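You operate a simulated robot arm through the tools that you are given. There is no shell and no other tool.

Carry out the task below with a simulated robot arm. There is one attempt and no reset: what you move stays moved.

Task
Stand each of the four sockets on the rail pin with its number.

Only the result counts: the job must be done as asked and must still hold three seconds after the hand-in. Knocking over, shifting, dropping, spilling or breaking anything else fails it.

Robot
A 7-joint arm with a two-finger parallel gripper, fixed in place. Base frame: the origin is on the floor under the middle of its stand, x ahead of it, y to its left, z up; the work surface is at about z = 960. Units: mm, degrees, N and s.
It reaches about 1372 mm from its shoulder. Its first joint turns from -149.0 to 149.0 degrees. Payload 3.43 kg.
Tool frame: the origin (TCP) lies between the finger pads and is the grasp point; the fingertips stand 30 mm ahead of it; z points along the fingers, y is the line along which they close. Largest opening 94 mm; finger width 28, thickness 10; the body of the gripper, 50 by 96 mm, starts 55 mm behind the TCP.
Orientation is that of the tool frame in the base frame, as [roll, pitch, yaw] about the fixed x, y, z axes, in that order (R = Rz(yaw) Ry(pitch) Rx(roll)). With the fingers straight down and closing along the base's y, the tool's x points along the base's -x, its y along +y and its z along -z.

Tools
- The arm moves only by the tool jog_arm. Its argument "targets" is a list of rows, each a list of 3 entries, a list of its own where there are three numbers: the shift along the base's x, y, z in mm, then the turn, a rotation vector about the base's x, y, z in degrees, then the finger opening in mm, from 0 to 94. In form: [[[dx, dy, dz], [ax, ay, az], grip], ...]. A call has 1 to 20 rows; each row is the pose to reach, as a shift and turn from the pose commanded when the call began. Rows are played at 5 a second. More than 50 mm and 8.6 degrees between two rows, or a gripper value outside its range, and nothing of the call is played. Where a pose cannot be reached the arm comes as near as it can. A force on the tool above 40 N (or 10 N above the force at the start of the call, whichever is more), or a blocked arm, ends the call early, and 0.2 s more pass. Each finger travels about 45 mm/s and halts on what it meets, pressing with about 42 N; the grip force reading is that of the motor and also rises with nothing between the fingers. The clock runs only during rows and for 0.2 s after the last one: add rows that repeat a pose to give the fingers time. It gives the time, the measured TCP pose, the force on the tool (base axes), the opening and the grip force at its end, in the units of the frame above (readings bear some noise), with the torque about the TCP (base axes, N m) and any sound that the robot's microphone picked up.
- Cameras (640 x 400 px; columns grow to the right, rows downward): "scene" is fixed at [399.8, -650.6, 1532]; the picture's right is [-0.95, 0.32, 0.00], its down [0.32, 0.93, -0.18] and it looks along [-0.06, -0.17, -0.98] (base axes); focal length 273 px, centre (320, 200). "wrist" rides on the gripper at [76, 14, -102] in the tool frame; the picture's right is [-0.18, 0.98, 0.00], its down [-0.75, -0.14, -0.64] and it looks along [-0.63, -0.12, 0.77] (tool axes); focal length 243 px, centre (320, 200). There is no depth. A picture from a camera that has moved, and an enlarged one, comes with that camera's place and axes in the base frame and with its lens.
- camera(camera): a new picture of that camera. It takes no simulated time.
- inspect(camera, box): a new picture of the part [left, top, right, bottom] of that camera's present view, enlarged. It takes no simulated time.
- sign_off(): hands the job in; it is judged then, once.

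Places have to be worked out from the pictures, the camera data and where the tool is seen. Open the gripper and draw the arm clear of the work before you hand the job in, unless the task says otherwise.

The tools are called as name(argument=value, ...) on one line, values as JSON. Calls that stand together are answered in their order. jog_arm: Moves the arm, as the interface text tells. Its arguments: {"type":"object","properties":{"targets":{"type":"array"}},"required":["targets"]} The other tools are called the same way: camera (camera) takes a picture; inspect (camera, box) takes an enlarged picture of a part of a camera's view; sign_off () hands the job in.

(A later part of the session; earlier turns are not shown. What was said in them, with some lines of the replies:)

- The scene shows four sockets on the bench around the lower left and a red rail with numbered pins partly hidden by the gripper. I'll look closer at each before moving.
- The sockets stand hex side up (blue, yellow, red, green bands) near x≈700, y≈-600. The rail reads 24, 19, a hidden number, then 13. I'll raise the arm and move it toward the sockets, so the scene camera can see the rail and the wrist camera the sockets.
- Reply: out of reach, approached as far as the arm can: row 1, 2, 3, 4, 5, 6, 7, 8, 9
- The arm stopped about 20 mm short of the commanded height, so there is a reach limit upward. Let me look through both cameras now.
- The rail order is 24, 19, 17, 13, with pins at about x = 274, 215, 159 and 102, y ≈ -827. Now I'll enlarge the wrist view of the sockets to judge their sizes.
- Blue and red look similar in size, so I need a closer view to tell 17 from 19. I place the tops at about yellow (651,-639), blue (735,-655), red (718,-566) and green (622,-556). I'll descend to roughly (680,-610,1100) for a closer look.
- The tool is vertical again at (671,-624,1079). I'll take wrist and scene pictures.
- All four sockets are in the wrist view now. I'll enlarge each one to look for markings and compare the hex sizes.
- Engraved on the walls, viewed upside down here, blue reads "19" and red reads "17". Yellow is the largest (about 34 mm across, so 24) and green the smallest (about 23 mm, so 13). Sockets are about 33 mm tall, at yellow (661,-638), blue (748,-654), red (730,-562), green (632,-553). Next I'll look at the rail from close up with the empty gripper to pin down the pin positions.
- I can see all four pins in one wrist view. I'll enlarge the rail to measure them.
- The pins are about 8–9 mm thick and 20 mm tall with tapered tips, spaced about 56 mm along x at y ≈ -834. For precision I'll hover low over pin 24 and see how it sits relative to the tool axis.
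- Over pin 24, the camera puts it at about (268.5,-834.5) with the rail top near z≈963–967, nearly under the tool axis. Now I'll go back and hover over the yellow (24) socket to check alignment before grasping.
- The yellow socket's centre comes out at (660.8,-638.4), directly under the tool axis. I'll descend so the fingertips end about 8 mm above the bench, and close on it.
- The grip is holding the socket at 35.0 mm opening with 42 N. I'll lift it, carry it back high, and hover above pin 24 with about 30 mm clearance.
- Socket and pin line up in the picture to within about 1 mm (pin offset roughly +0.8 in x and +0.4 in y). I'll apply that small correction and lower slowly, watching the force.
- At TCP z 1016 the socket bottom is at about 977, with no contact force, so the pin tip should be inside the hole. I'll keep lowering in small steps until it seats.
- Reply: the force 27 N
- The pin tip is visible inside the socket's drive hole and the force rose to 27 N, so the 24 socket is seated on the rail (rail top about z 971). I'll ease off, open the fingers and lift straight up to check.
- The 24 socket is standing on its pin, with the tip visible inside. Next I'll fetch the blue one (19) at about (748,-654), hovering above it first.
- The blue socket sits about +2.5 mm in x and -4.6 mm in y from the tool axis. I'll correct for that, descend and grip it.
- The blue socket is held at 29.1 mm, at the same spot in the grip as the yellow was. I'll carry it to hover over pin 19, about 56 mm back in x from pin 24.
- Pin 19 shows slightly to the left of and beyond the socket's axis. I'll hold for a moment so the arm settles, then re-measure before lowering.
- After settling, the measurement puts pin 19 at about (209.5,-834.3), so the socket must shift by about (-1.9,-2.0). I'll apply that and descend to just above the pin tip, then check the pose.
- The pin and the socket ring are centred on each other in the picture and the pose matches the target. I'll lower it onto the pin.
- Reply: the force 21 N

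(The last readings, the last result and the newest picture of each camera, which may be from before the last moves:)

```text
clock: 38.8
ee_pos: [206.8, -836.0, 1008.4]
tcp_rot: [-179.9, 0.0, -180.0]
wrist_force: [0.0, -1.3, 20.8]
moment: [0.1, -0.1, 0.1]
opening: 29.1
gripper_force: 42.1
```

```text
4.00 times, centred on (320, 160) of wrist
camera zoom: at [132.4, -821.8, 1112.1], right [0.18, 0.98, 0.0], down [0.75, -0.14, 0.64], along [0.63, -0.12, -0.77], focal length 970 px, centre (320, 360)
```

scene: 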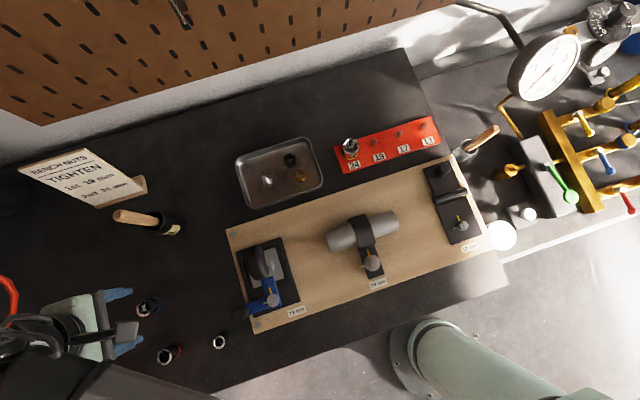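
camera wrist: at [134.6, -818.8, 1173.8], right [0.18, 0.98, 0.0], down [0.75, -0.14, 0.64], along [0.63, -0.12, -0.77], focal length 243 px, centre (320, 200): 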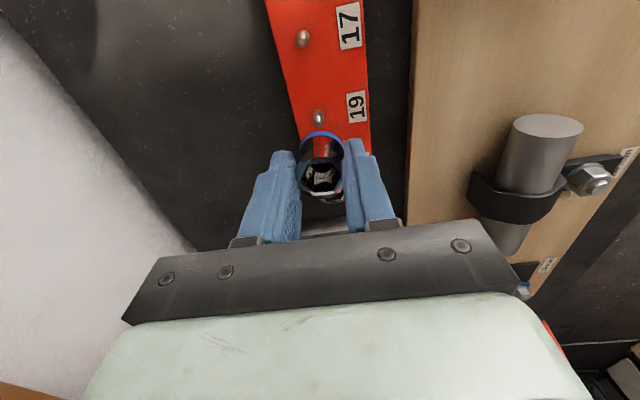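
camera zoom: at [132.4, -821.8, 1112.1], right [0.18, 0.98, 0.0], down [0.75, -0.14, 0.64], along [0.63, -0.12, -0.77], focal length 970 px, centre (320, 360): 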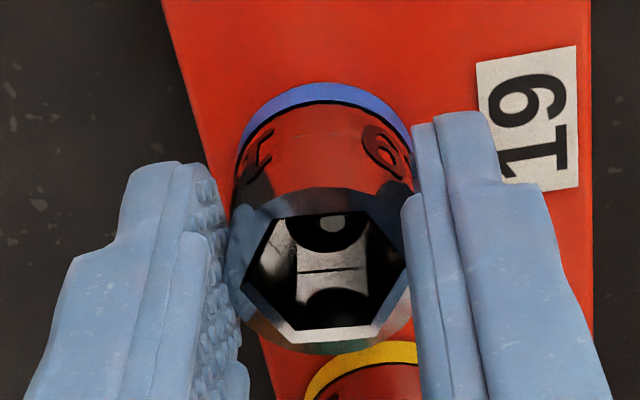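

The blue socket is seated: rail contact is at the same height (socket bottom about 970) and the pin tip shows in the hole. I'll ease off, open and lift.

jog_arm(targets=[[[0, 0, 1.5], [0, 0, 0], 15], [[0, 0, 1.5], [0, 0, 0], 30], [[0, 0, 1.5], [0, 0, 0], 45], [[0, 0, 1.5], [0, 0, 0], 60], [[0, 0, 1.5], [0, 0, 0], 70], [[0, 0, 1.5], [0, 0, 0], 70], [[0, 0, 20], [0, 0, 0], 70], [[0, 0, 50], [0, 0, 0], 70], [[0, 0, 90], [0, 0, 0], 70], [[0, 0, 90], [0, 0, 0], 70]])

camera(camera="wrist")

inspect(camera="wrist", box=[260, 60, 400, 170])

```text
clock: 41.0
ee_pos: [205.9, -835.9, 1098.6]
tcp_rot: [-179.9, 0.1, 179.9]
wrist_force: [0.2, 0.3, 0.5]
moment: [-0.04, 0.01, 0.0]
opening: 69.7
gripper_force: 0.1
```

```text
taken
camera wrist: at [132.3, -822.0, 1200.7], right [0.18, 0.98, 0.0], down [0.75, -0.14, 0.64], along [0.63, -0.12, -0.77], focal length 243 px, centre (320, 200)
```

wrist: 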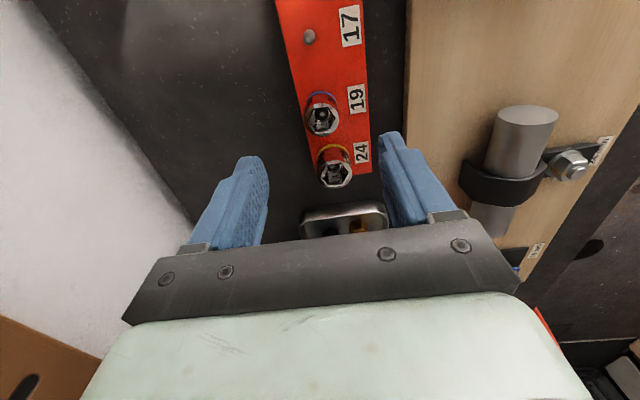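

```text
3.64 times, centred on (330, 115) of wrist
camera zoom: at [132.3, -822.0, 1200.7], right [0.18, 0.98, 0.0], down [0.75, -0.14, 0.64], along [0.63, -0.12, -0.77], focal length 882 px, centre (284, 509)
```

zoom: 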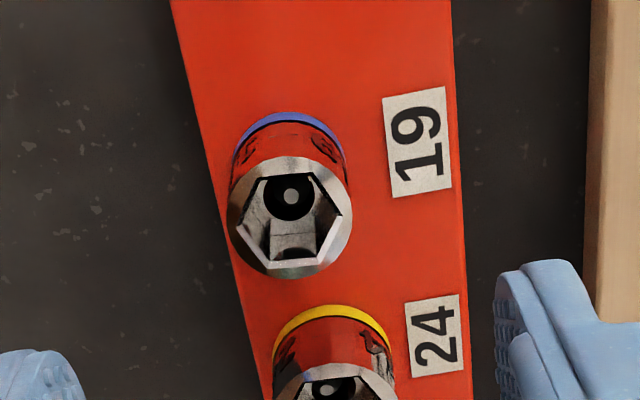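

The 19 is standing centred on its pin. Next is the red socket (17) at about (730,-562), reached by a route that stays clear of the clamp on the board.

jog_arm(targets=[[[0, 0, 40], [0, 0, 0], 70], [[0, 0, 67], [0, 0, 0], 70], [[41, 11.5, 67], [0, 0, 0], 70], [[82, 23, 67], [0, 0, 0], 70], [[123, 34.5, 67], [0, 0, 0], 70], [[164, 46, 67], [0, 0, 0], 70], [[205, 57.5, 67], [0, 0, 0], 70], [[246, 69, 67], [0, 0, 0], 70], [[287, 80.5, 67], [0, 0, 0], 70], [[328, 92, 67], [0, 0, 0], 70], [[369, 103.5, 67], [0, 0, 0], 70], [[411, 115, 67], [0, 0, 0], 70], [[433, 146.6, 67], [0, 0, 0], 70], [[455, 178.2, 67], [0, 0, 0], 70], [[477, 209.8, 67], [0, 0, 0], 70], [[499, 241.4, 67], [0, 0, 0], 70], [[521, 273, 67], [0, 0, 0], 70], [[521, 273, 30], [0, 0, 0], 70], [[521, 273, -10], [0, 0, 0], 70], [[521, 273, -38], [0, 0, 0], 70]])

jog_arm(targets=[[[0, 0, 0], [0, 0, 0], 70], [[0, 0, 0], [0, 0, 0], 70]])

camera(camera="wrist")

inspect(camera="wrist", box=[270, 100, 370, 180])

```text
clock: 45.2
ee_pos: [728.2, -563.7, 1059.1]
tcp_rot: [180.0, 0.0, -179.9]
wrist_force: [-0.4, 0.2, 0.1]
moment: [0.01, -0.03, -0.01]
opening: 70.1
gripper_force: 0.1
```

```text
clock: 45.8
ee_pos: [728.3, -564.7, 1058.3]
tcp_rot: [180.0, 0.1, -180.0]
wrist_force: [-0.3, 1.1, -0.3]
moment: [-0.01, 0.01, -0.04]
opening: 70.0
gripper_force: 0.0
```

```text
taken
camera wrist: at [653.9, -550.3, 1161.3], right [0.18, 0.98, 0.0], down [0.75, -0.14, 0.64], along [0.63, -0.12, -0.77], focal length 243 px, centre (320, 200)
```

wrist: 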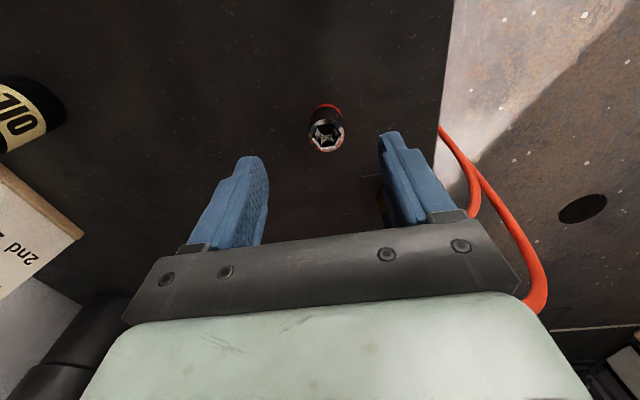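

```text
5.00 times, centred on (320, 140) of wrist
camera zoom: at [653.9, -550.3, 1161.3], right [0.18, 0.98, 0.0], down [0.75, -0.14, 0.64], along [0.63, -0.12, -0.77], focal length 1213 px, centre (320, 500)
```

zoom: 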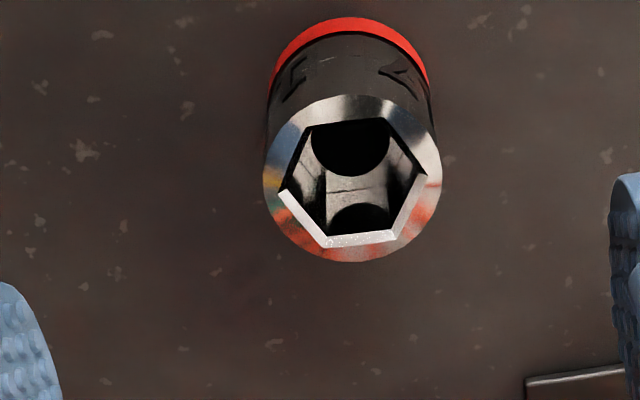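

The red socket's wall is consistent with 17 and its rim (about 26 mm) is smaller than blue's 29 mm. I'll zoom once on the engraving to be sure before gripping.

inspect(camera="wrist", box=[305, 100, 345, 155])

inspect(camera="scene", box=[200, 320, 240, 360])

```text
7.27 times, centred on (325, 128) of wrist
camera zoom: at [653.9, -550.3, 1161.3], right [0.18, 0.98, 0.0], down [0.75, -0.14, 0.64], along [0.63, -0.12, -0.77], focal length 1764 px, centre (284, 727)
```

zoom: 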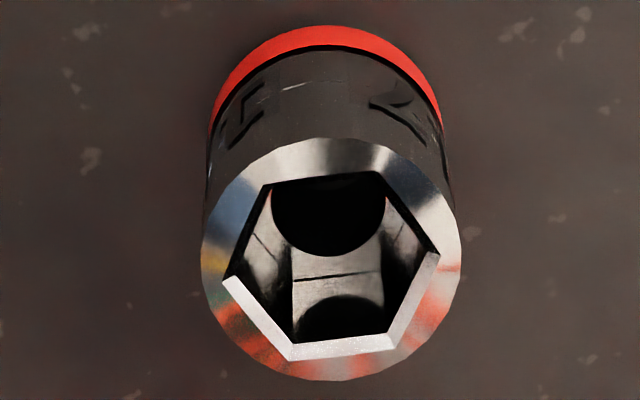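

```text
10.00 times, centred on (220, 340) of scene
camera zoom: at [399.8, -650.6, 1532.0], right [-0.95, 0.32, 0.0], down [0.32, 0.93, -0.18], along [-0.06, -0.17, -0.98], focal length 2731 px, centre (1320, -1200)
```

zoom: 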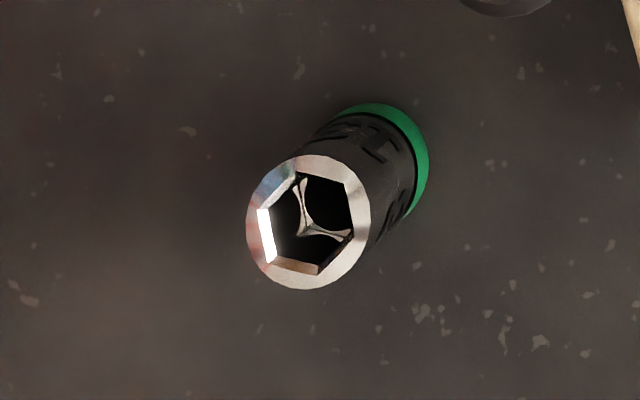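

The red socket's engraving includes a "7", confirming 17. I'll correct by (+2.2,+4.0), descend and grip.

jog_arm(targets=[[[2.2, 4.0, 0], [0, 0, 0], 70], [[2.2, 4.0, -25], [0, 0, 0], 70], [[2.2, 4.0, -48], [0, 0, 0], 66], [[2.2, 4.0, -59], [0, 0, 0], 60], [[2.2, 4.0, -59], [0, 0, 0], 60], [[2.2, 4.0, -59], [0, 0, 0], 40], [[2.2, 4.0, -59], [0, 0, 0], 20], [[2.2, 4.0, -59], [0, 0, 0], 12], [[2.2, 4.0, -59], [0, 0, 0], 12], [[2.2, 4.0, -59], [0, 0, 0], 12], [[2.2, 4.0, -59], [0, 0, 0], 12]])

inspect(camera="wrist", box=[250, 120, 390, 220])

```text
clock: 48.2
ee_pos: [729.4, -559.6, 1000.5]
tcp_rot: [180.0, 0.0, -180.0]
wrist_force: [0.2, -0.6, 1.8]
moment: [0.05, 0.02, -0.01]
opening: 26.7
gripper_force: 41.7
```

```text
4.00 times, centred on (320, 170) of wrist
camera zoom: at [656.1, -545.5, 1103.9], right [0.18, 0.98, 0.0], down [0.75, -0.14, 0.64], along [0.63, -0.12, -0.77], focal length 970 px, centre (320, 320)
```

zoom: 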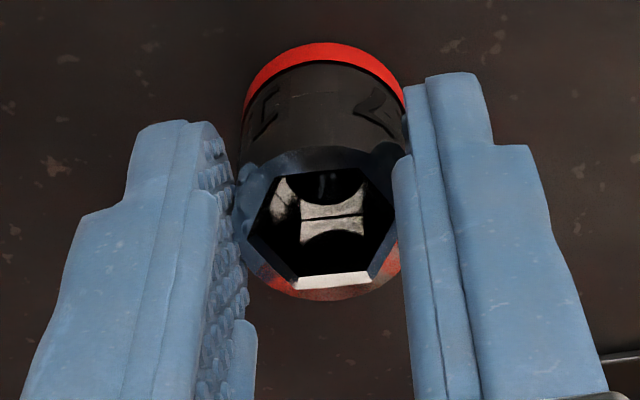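

The red socket is gripped at 26.7 mm. I'll carry it back along the same safe route to hover over pin 17.

jog_arm(targets=[[[0, 0, 40], [0, 0, 0], 12], [[0, 0, 85], [0, 0, 0], 12], [[0, 0, 130], [0, 0, 0], 12], [[0, 0, 165], [0, 0, 0], 12], [[-27.5, -39.5, 165], [0, 0, 0], 12], [[-55, -79, 165], [0, 0, 0], 12], [[-82.5, -118.5, 165], [0, 0, 0], 12], [[-110, -158, 165], [0, 0, 0], 12], [[-157, -169.8, 165], [0, 0, 0], 12], [[-204, -181.5, 165], [0, 0, 0], 12], [[-251, -193.3, 165], [0, 0, 0], 12], [[-298, -205, 165], [0, 0, 0], 12], [[-345, -216.8, 165], [0, 0, 0], 12], [[-392, -228.6, 165], [0, 0, 0], 12], [[-439, -240.3, 165], [0, 0, 0], 12], [[-486, -252.1, 165], [0, 0, 0], 12], [[-533, -263.9, 165], [0, 0, 0], 12], [[-580.4, -275.6, 165], [0, 0, 0], 12], [[-580.4, -275.6, 125], [0, 0, 0], 12], [[-580.4, -275.6, 85], [0, 0, 0], 12]])

jog_arm(targets=[[[0, 0, -13], [0, 0, 0], 12], [[0, 0, -13], [0, 0, 0], 12], [[0, 0, -13], [0, 0, 0], 12], [[0, 0, -13], [0, 0, 0], 12]])

camera(camera="wrist")

inspect(camera="wrist", box=[290, 90, 360, 140])

```text
clock: 52.4
ee_pos: [150.1, -833.9, 1086.6]
tcp_rot: [-180.0, 0.0, 180.0]
wrist_force: [0.0, 0.3, -0.8]
moment: [-0.01, 0.0, -0.02]
opening: 26.7
gripper_force: 42.1
```

```text
clock: 53.4
ee_pos: [149.6, -835.4, 1073.6]
tcp_rot: [179.9, 0.0, 179.9]
wrist_force: [-0.9, -0.1, -0.9]
moment: [0.0, -0.03, 0.0]
opening: 26.6
gripper_force: 42.3
```

```text
taken
camera wrist: at [75.8, -820.5, 1175.6], right [0.18, 0.98, 0.0], down [0.75, -0.14, 0.64], along [0.63, -0.12, -0.77], focal length 243 px, centre (320, 200)
```

wrist: 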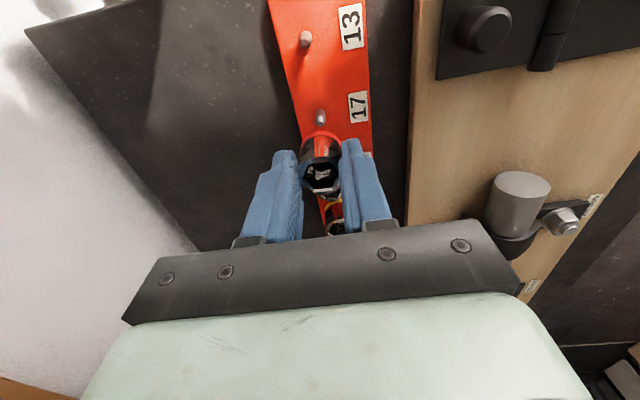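

```text
8.00 times, centred on (325, 115) of wrist
camera zoom: at [75.8, -820.5, 1175.6], right [0.18, 0.98, 0.0], down [0.75, -0.14, 0.64], along [0.63, -0.12, -0.77], focal length 1941 px, centre (280, 880)
```

zoom: 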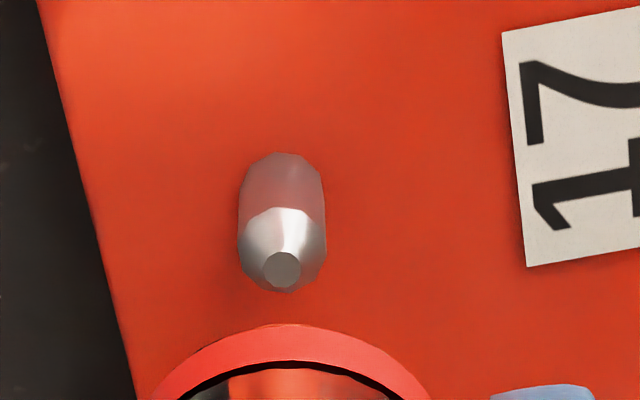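

Pin 17 is at (75.8,-13.7) and the socket at (76.1,-13.4) relative to the camera, so they are aligned within 0.5 mm. I'll apply a (-0.3,-0.3) trim, descend part-way and recheck.

jog_arm(targets=[[[-0.3, -0.3, -10], [0, 0, 0], 12], [[-0.3, -0.3, -22], [0, 0, 0], 12], [[-0.3, -0.3, -30], [0, 0, 0], 12], [[-0.3, -0.3, -30], [0, 0, 0], 12], [[-0.3, -0.3, -30], [0, 0, 0], 12]])

inspect(camera="wrist", box=[270, 90, 370, 170])

```text
clock: 54.6
ee_pos: [149.3, -835.1, 1043.3]
tcp_rot: [180.0, 0.0, -180.0]
wrist_force: [-0.6, 0.3, -1.0]
moment: [-0.01, -0.01, 0.0]
opening: 26.8
gripper_force: 41.5
```

```text
5.00 times, centred on (320, 130) of wrist
camera zoom: at [76.1, -820.3, 1145.6], right [0.18, 0.98, 0.0], down [0.75, -0.14, 0.64], along [0.63, -0.12, -0.77], focal length 1213 px, centre (320, 550)
```

zoom: 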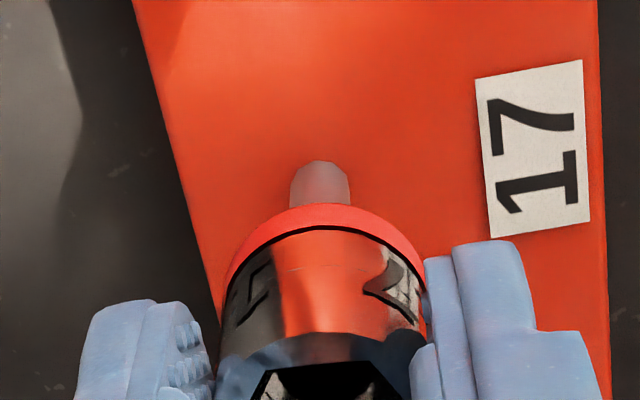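

The pin shows about 1 mm behind and 0.4 mm left of the socket axis. I'll trim by (-1.0,-0.4) and lower it onto the pin.

jog_arm(targets=[[[-1.0, -0.4, -2], [0, 0, 0], 12], [[-1.0, -0.4, -8], [0, 0, 0], 12], [[-1.0, -0.4, -13], [0, 0, 0], 12], [[-1.0, -0.4, -17], [0, 0, 0], 12], [[-1.0, -0.4, -21], [0, 0, 0], 12], [[-1.0, -0.4, -25], [0, 0, 0], 12], [[-1.0, -0.4, -28], [0, 0, 0], 12], [[-1.0, -0.4, -30], [0, 0, 0], 12], [[-1.0, -0.4, -31.5], [0, 0, 0], 12], [[-1.0, -0.4, -33], [0, 0, 0], 12]])

inspect(camera="wrist", box=[270, 110, 370, 210])

```text
clock: 56.8
ee_pos: [148.7, -834.9, 1011.9]
tcp_rot: [-179.9, 0.0, -180.0]
wrist_force: [-0.7, -2.0, 17.0]
moment: [0.03, -0.03, 0.06]
opening: 26.8
gripper_force: 42.2
```

```text
4.00 times, centred on (320, 160) of wrist
camera zoom: at [74.4, -820.7, 1114.0], right [0.18, 0.98, 0.0], down [0.75, -0.14, 0.64], along [0.63, -0.12, -0.77], focal length 970 px, centre (320, 360)
```

zoom: 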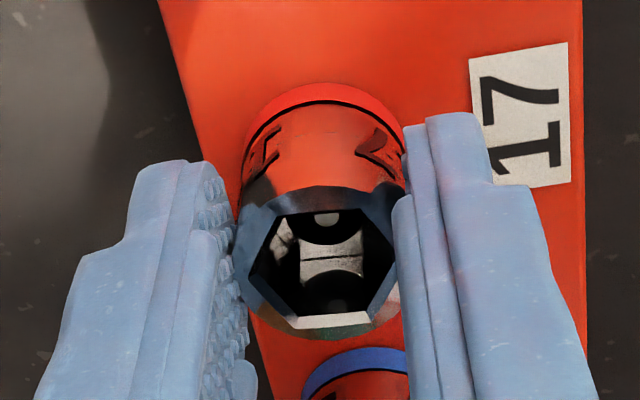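

Contact came at the expected height (cam z 1114.0, predicted 1113.9) with the pin tip visible in the hole, so the red socket is seated. I'll ease off, open and lift clear.

jog_arm(targets=[[[0, 0, 1.2], [0, 0, 0], 12], [[0, 0, 1.2], [0, 0, 0], 28], [[0, 0, 1.2], [0, 0, 0], 45], [[0, 0, 1.2], [0, 0, 0], 60], [[0, 0, 1.2], [0, 0, 0], 70], [[0, 0, 1.2], [0, 0, 0], 70], [[0, 0, 20], [0, 0, 0], 70], [[0, 0, 50], [0, 0, 0], 70], [[0, 0, 88], [0, 0, 0], 70], [[0, 0, 88], [0, 0, 0], 70]])

camera(camera="wrist")

inspect(camera="wrist", box=[260, 60, 400, 200])

```text
clock: 59.0
ee_pos: [147.8, -836.3, 1100.2]
tcp_rot: [180.0, 0.0, -180.0]
wrist_force: [-0.1, 0.4, 0.6]
moment: [0.0, 0.0, 0.04]
opening: 70.0
gripper_force: 0.0
```

```text
taken
camera wrist: at [73.4, -821.7, 1202.5], right [0.18, 0.98, 0.0], down [0.75, -0.14, 0.64], along [0.63, -0.12, -0.77], focal length 243 px, centre (320, 200)
```

wrist: 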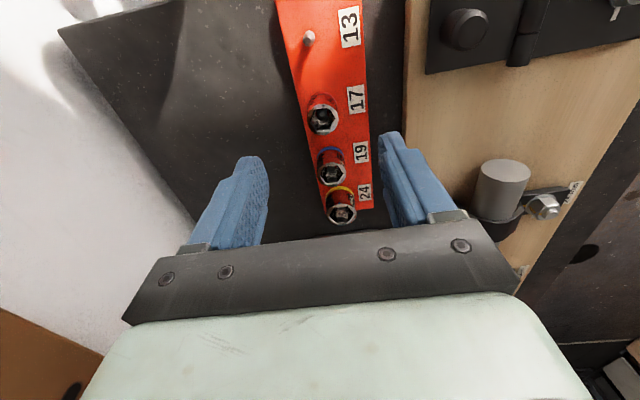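

```text
2.86 times, centred on (330, 130) of wrist
camera zoom: at [73.4, -821.7, 1202.5], right [0.18, 0.98, 0.0], down [0.75, -0.14, 0.64], along [0.63, -0.12, -0.77], focal length 693 px, centre (291, 400)
```

zoom: 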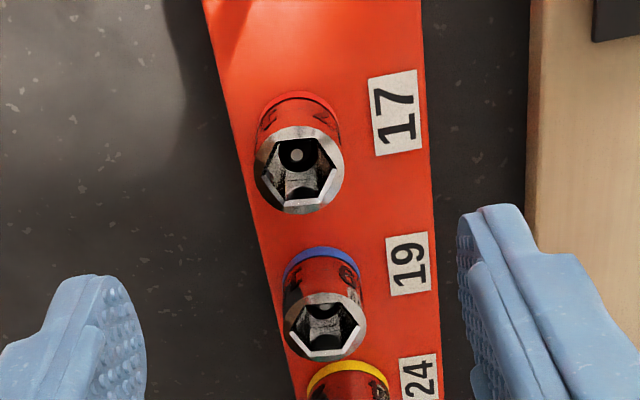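

17, 19 and 24 are all in place. The last one is the green socket (13) at about (632,-553); I'll use the same safe route and hover above it.

jog_arm(targets=[[[0, 0, 35], [0, 0, 0], 70], [[0, 0, 65], [0, 0, 0], 70], [[45, 11.5, 65], [0, 0, 0], 70], [[90, 23, 65], [0, 0, 0], 70], [[135, 34.5, 65], [0, 0, 0], 70], [[180, 46, 65], [0, 0, 0], 70], [[225, 57.5, 65], [0, 0, 0], 70], [[270, 69, 65], [0, 0, 0], 70], [[315, 80.5, 65], [0, 0, 0], 70], [[360, 92, 65], [0, 0, 0], 70], [[405, 103.5, 65], [0, 0, 0], 70], [[450, 115, 65], [0, 0, 0], 70], [[458, 156.7, 65], [0, 0, 0], 70], [[466, 198.4, 65], [0, 0, 0], 70], [[474, 240, 65], [0, 0, 0], 70], [[482.2, 281.7, 65], [0, 0, 0], 70], [[482.2, 281.7, 30], [0, 0, 0], 66], [[482.2, 281.7, -10], [0, 0, 0], 60], [[482.2, 281.7, -39], [0, 0, 0], 60], [[482.2, 281.7, -39], [0, 0, 0], 60]])

jog_arm(targets=[[[0, 0, 0], [0, 0, 0], 60], [[0, 0, 0], [0, 0, 0], 60]])

camera(camera="wrist")

inspect(camera="wrist", box=[270, 100, 370, 180])

camera(camera="scene")

```text
clock: 63.2
ee_pos: [630.6, -552.7, 1059.4]
tcp_rot: [180.0, 0.0, 180.0]
wrist_force: [0.1, 0.3, -0.5]
moment: [0.01, 0.03, 0.02]
opening: 59.7
gripper_force: 0.0
```

```text
clock: 63.8
ee_pos: [631.4, -552.8, 1061.3]
tcp_rot: [-180.0, 0.0, 179.9]
wrist_force: [0.2, 0.0, 0.8]
moment: [-0.01, 0.01, 0.02]
opening: 59.9
gripper_force: 0.0
```

```text
taken
camera wrist: at [557.4, -539.0, 1163.0], right [0.18, 0.98, 0.0], down [0.75, -0.14, 0.64], along [0.63, -0.12, -0.77], focal length 243 px, centre (320, 200)
```

wrist: 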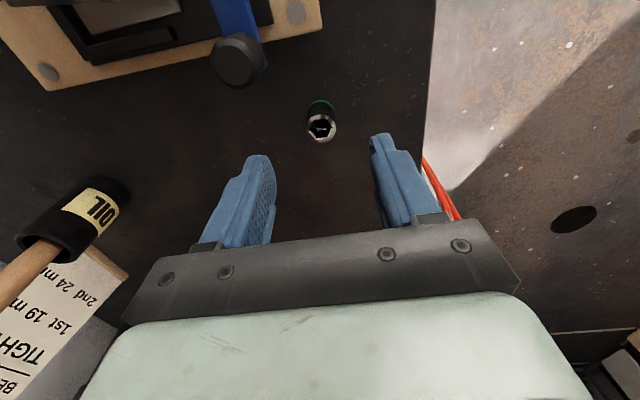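

```text
5.00 times, centred on (320, 140) of wrist
camera zoom: at [557.4, -539.0, 1163.0], right [0.18, 0.98, 0.0], down [0.75, -0.14, 0.64], along [0.63, -0.12, -0.77], focal length 1213 px, centre (320, 500)
```

zoom: 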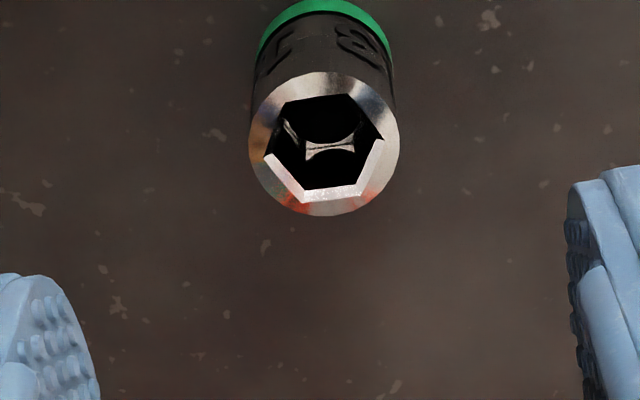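

```text
taken
```

scene: 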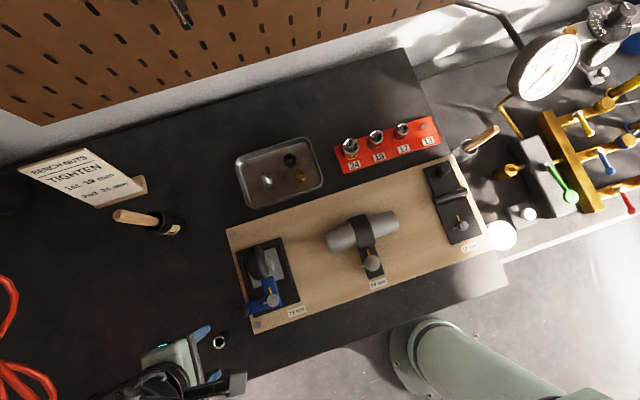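

The green socket sits at (74.0,-12.9) relative to the camera, needing a (-2.5,+0.7) correction; its engraving reads "13". The lever ball is clear of the fingers. I'll descend and grip.

jog_arm(targets=[[[-2.5, 0.7, 0], [0, 0, 0], 60], [[-2.5, 0.7, -25], [0, 0, 0], 60], [[-2.5, 0.7, -48], [0, 0, 0], 56], [[-2.5, 0.7, -60], [0, 0, 0], 52], [[-2.5, 0.7, -60], [0, 0, 0], 50], [[-2.5, 0.7, -60], [0, 0, 0], 35], [[-2.5, 0.7, -60], [0, 0, 0], 20], [[-2.5, 0.7, -60], [0, 0, 0], 8], [[-2.5, 0.7, -60], [0, 0, 0], 8], [[-2.5, 0.7, -60], [0, 0, 0], 8], [[-2.5, 0.7, -60], [0, 0, 0], 8]])

inspect(camera="wrist", box=[250, 120, 390, 220])

```text
clock: 66.2
ee_pos: [627.5, -553.5, 999.6]
tcp_rot: [180.0, 0.0, -180.0]
wrist_force: [-0.4, -0.8, 0.3]
moment: [0.02, 0.03, -0.01]
opening: 22.1
gripper_force: 42.1
```

```text
4.00 times, centred on (320, 170) of wrist
camera zoom: at [554.2, -539.1, 1101.5], right [0.18, 0.98, 0.0], down [0.75, -0.14, 0.64], along [0.63, -0.12, -0.77], focal length 970 px, centre (320, 320)
```

zoom: 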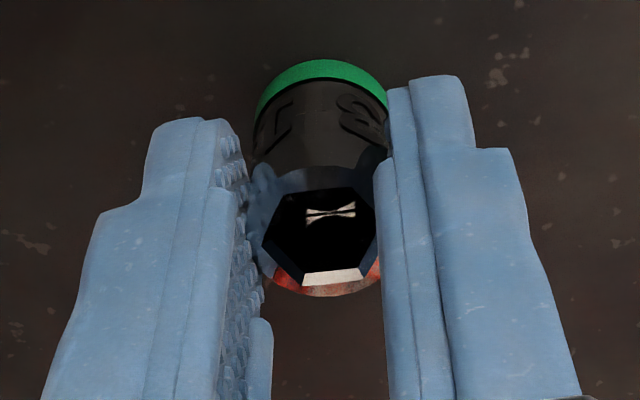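

The 13 socket is gripped at 22.1 mm. I'll carry it along the safe route to hover over pin 13.

jog_arm(targets=[[[0, 0, 40], [0, 0, 0], 8], [[0, 0, 85], [0, 0, 0], 8], [[0, 0, 130], [0, 0, 0], 8], [[0, 0, 165], [0, 0, 0], 8], [[-5, -41.7, 165], [0, 0, 0], 8], [[-10, -83.5, 165], [0, 0, 0], 8], [[-15, -125.2, 165], [0, 0, 0], 8], [[-20, -167, 165], [0, 0, 0], 8], [[-66.8, -177.5, 165], [0, 0, 0], 8], [[-113.7, -187.9, 165], [0, 0, 0], 8], [[-160.5, -198.4, 165], [0, 0, 0], 8], [[-207.3, -208.9, 165], [0, 0, 0], 8], [[-254.2, -219.3, 165], [0, 0, 0], 8], [[-301, -229.8, 165], [0, 0, 0], 8], [[-347.9, -240.2, 165], [0, 0, 0], 8], [[-394.7, -250.7, 165], [0, 0, 0], 8], [[-441.5, -261.2, 165], [0, 0, 0], 8], [[-488.4, -271.6, 165], [0, 0, 0], 8], [[-535.2, -282.1, 165], [0, 0, 0], 8], [[-535.2, -282.1, 125], [0, 0, 0], 8]])

jog_arm(targets=[[[0, 0, -30], [0, 0, 0], 8], [[0, 0, -51], [0, 0, 0], 8], [[0, 0, -51], [0, 0, 0], 8], [[0, 0, -51], [0, 0, 0], 8], [[0, 0, -51], [0, 0, 0], 8]])

camera(camera="wrist")

inspect(camera="wrist", box=[290, 90, 360, 140])

```text
clock: 70.4
ee_pos: [93.8, -834.7, 1125.0]
tcp_rot: [-179.9, -0.1, 180.0]
wrist_force: [-0.4, -0.1, -0.9]
moment: [0.02, -0.01, -0.01]
opening: 22.1
gripper_force: 41.9
```

```text
clock: 71.6
ee_pos: [93.6, -835.5, 1072.4]
tcp_rot: [180.0, 0.0, -180.0]
wrist_force: [-0.2, -0.2, -0.8]
moment: [0.02, 0.02, 0.01]
opening: 22.2
gripper_force: 42.1
```

```text
taken
camera wrist: at [20.0, -820.0, 1175.6], right [0.18, 0.98, 0.0], down [0.75, -0.14, 0.64], along [0.63, -0.12, -0.77], focal length 243 px, centre (320, 200)
```

wrist: 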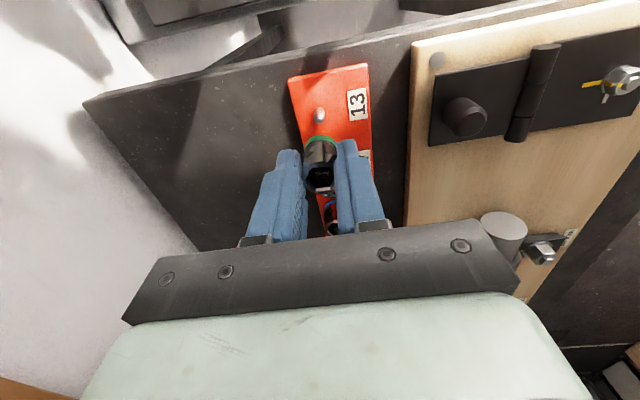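

```text
8.00 times, centred on (325, 115) of wrist
camera zoom: at [20.0, -820.0, 1175.6], right [0.18, 0.98, 0.0], down [0.75, -0.14, 0.64], along [0.63, -0.12, -0.77], focal length 1941 px, centre (280, 880)
```

zoom: 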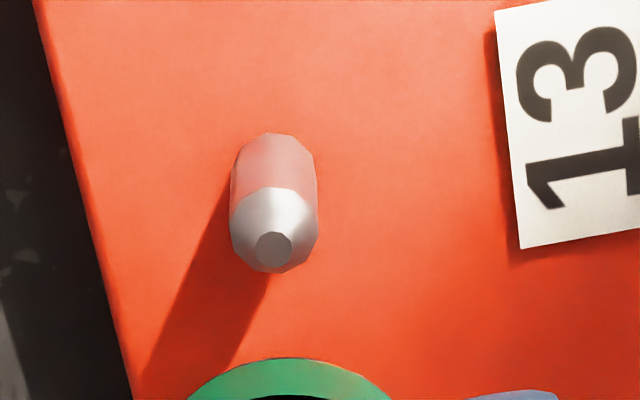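

Pin 13 measures (73.5,-14.2) relative to the camera and the socket (75.5,-13.3). I'll shift (-2.0,-0.9), descend part-way and recheck.

jog_arm(targets=[[[-2.0, -0.9, 0], [0, 0, 0], 8], [[-2.0, -0.9, -12], [0, 0, 0], 8], [[-2.0, -0.9, -24], [0, 0, 0], 8], [[-2.0, -0.9, -31], [0, 0, 0], 8], [[-2.0, -0.9, -31], [0, 0, 0], 8], [[-2.0, -0.9, -31], [0, 0, 0], 8]])

inspect(camera="wrist", box=[270, 90, 370, 170])

```text
clock: 73.0
ee_pos: [91.5, -835.7, 1042.6]
tcp_rot: [180.0, 0.0, -179.9]
wrist_force: [1.0, 0.6, -1.3]
moment: [0.02, 0.02, 0.04]
opening: 22.2
gripper_force: 41.9
```

```text
5.00 times, centred on (320, 130) of wrist
camera zoom: at [17.7, -821.0, 1144.8], right [0.18, 0.98, 0.0], down [0.75, -0.14, 0.64], along [0.63, -0.12, -0.77], focal length 1213 px, centre (320, 550)
```

zoom: 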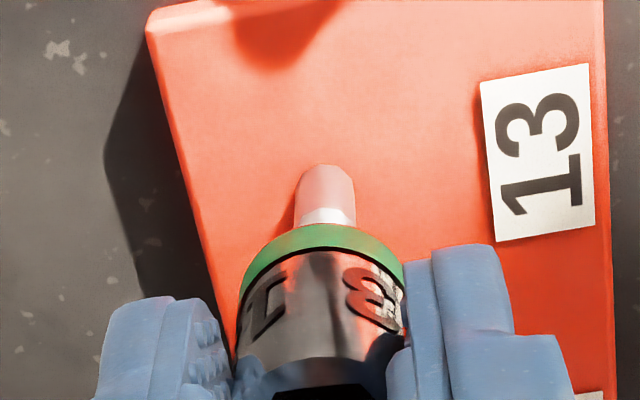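

The pin is centred under the socket within 0.3 mm. I'll lower it slowly onto the pin.

jog_arm(targets=[[[-0.3, 0, -5], [0, 0, 0], 8], [[-0.3, 0, -10], [0, 0, 0], 8], [[-0.3, 0, -14], [0, 0, 0], 8], [[-0.3, 0, -18], [0, 0, 0], 8], [[-0.3, 0, -22], [0, 0, 0], 8], [[-0.3, 0, -26], [0, 0, 0], 8], [[-0.3, 0, -29], [0, 0, 0], 8], [[-0.3, 0, -31.5], [0, 0, 0], 8], [[-0.3, 0, -33], [0, 0, 0], 8], [[-0.3, 0, -34.5], [0, 0, 0], 8]])

inspect(camera="wrist", box=[270, 110, 370, 210])

```text
clock: 75.2
ee_pos: [91.5, -835.9, 1008.4]
tcp_rot: [-179.9, 0.1, -180.0]
wrist_force: [0.9, -1.5, 15.1]
moment: [0.02, -0.09, 0.06]
opening: 21.9
gripper_force: 41.6
```

```text
4.00 times, centred on (320, 160) of wrist
camera zoom: at [17.0, -821.4, 1111.6], right [0.18, 0.98, 0.0], down [0.75, -0.14, 0.64], along [0.63, -0.12, -0.77], focal length 970 px, centre (320, 360)
```

zoom: 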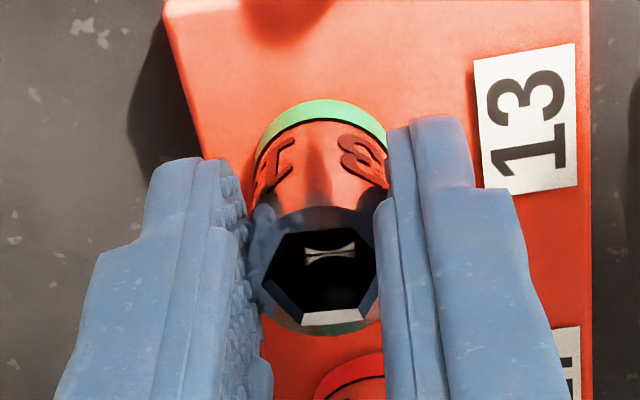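

The contact height (cam z 1111.6, predicted 1111.5) shows the 13 socket is fully down on the rail. I'll ease off, open and lift.

jog_arm(targets=[[[0, 0, 1.2], [0, 0, 0], 8], [[0, 0, 1.2], [0, 0, 0], 24], [[0, 0, 1.2], [0, 0, 0], 40], [[0, 0, 1.2], [0, 0, 0], 55], [[0, 0, 1.2], [0, 0, 0], 65], [[0, 0, 1.2], [0, 0, 0], 65], [[0, 0, 20], [0, 0, 0], 65], [[0, 0, 50], [0, 0, 0], 65], [[0, 0, 90], [0, 0, 0], 65], [[0, 0, 90], [0, 0, 0], 65]])

camera(camera="wrist")

inspect(camera="wrist", box=[270, 60, 390, 220])

```text
clock: 77.4
ee_pos: [89.9, -835.6, 1096.9]
tcp_rot: [180.0, 0.0, -180.0]
wrist_force: [-0.2, -0.1, -0.5]
moment: [-0.04, -0.02, -0.01]
opening: 64.9
gripper_force: 0.1
```

```text
taken
camera wrist: at [15.8, -821.5, 1198.8], right [0.18, 0.98, 0.0], down [0.75, -0.14, 0.64], along [0.63, -0.12, -0.77], focal length 243 px, centre (320, 200)
```

wrist: 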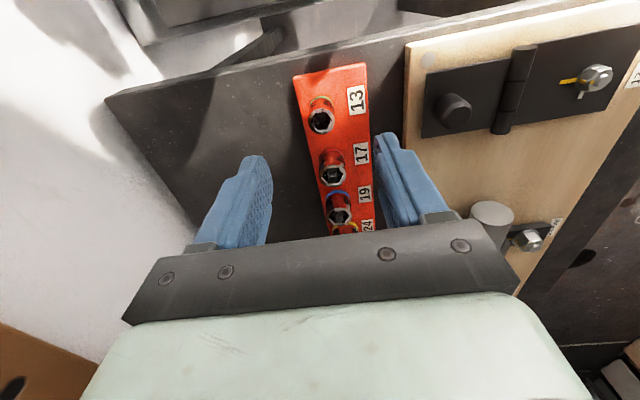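

```text
2.50 times, centred on (330, 140) of wrist
camera zoom: at [15.8, -821.5, 1198.8], right [0.18, 0.98, 0.0], down [0.75, -0.14, 0.64], along [0.63, -0.12, -0.77], focal length 606 px, centre (295, 350)
```

zoom: 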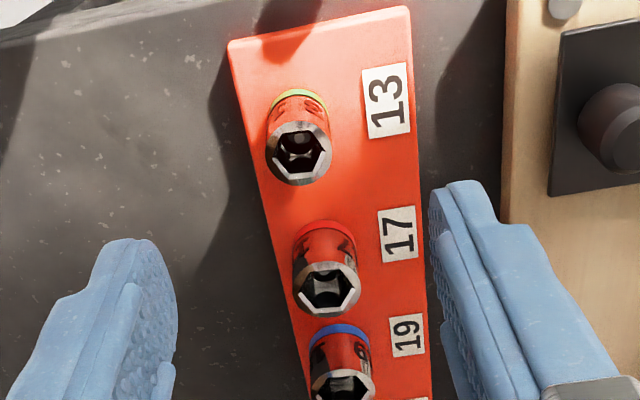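

All four stand on their pins. I'll raise the arm and move it well away, then check the whole rail with the scene camera.

jog_arm(targets=[[[0, 0, 35], [0, 0, 0], 65], [[0, 0, 65], [0, 0, 0], 65], [[46, 11, 65], [0, 0, 0], 65], [[92, 22, 65], [0, 0, 0], 65], [[138, 33, 65], [0, 0, 0], 65], [[184, 44, 65], [0, 0, 0], 65], [[230, 55, 65], [0, 0, 0], 65], [[276, 66, 65], [0, 0, 0], 65], [[322, 77, 65], [0, 0, 0], 65], [[368, 88, 65], [0, 0, 0], 65], [[414, 99, 65], [0, 0, 0], 65], [[460, 110, 65], [0, 0, 0], 65], [[506, 121, 65], [0, 0, 0], 65], [[530, 150, 65], [0, 0, 0], 65], [[550, 190, 65], [0, 0, 0], 65], [[550, 190, 65], [0, 0, 0], 65]])

camera(camera="scene")

inspect(camera="scene", box=[330, 100, 450, 180])

```text
clock: 80.8
ee_pos: [640.9, -644.4, 1159.9]
tcp_rot: [-180.0, 0.0, -180.0]
wrist_force: [-1.0, 0.4, -1.0]
moment: [-0.02, -0.01, -0.03]
opening: 65.1
gripper_force: 0.1
```

```text
taken
```

scene: 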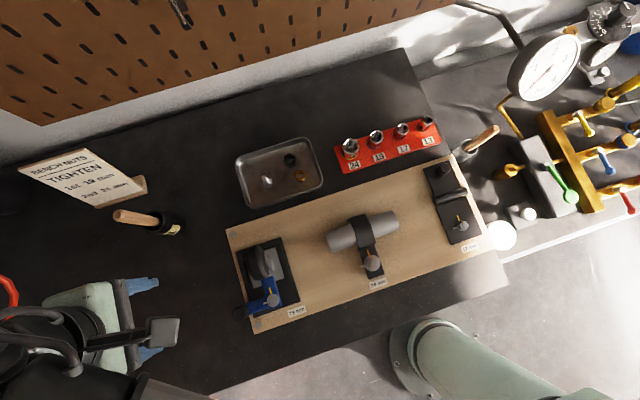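

```text
5.00 times, centred on (390, 140) of scene
camera zoom: at [399.8, -650.6, 1532.0], right [-0.95, 0.32, 0.0], down [0.32, 0.93, -0.18], along [-0.06, -0.17, -0.98], focal length 1366 px, centre (-30, 500)
```

zoom: 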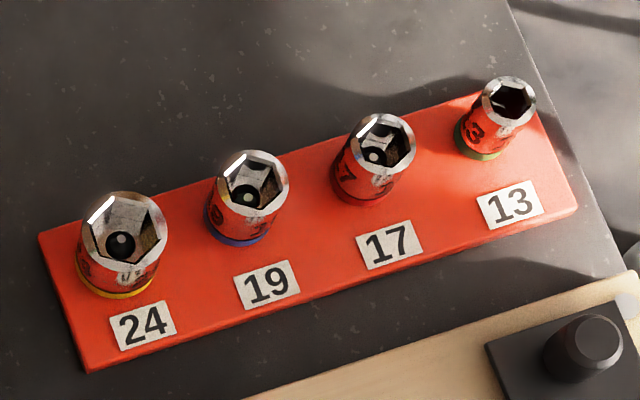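

Sockets 24, 19, 17 and 13 each stand upright and seated on the pin with their number. The rest of the bench looks unchanged, the gripper is open and the arm is clear, so I'm handing in the job.

sign_off()

```text
The job is handed in.
```

All four sockets are standing on the rail pins with their numbers, and the job is handed in.

| Pin | Socket band | How it was identified |
|---|---|---|
| 24 | yellow | largest rim, about 35 mm |
| 19 | blue | engraved 19 |
| 17 | red | engraving shows the 7, and the rim is smaller than blue's |
| 13 | green | engraving shows the 3, and the smallest rim |

Each socket was lowered until it met the rail at the height I expected. The last scene picture shows all four upright on their pins. Nothing else on the bench looks moved, and the gripper was open and clear of the work when I handed in.
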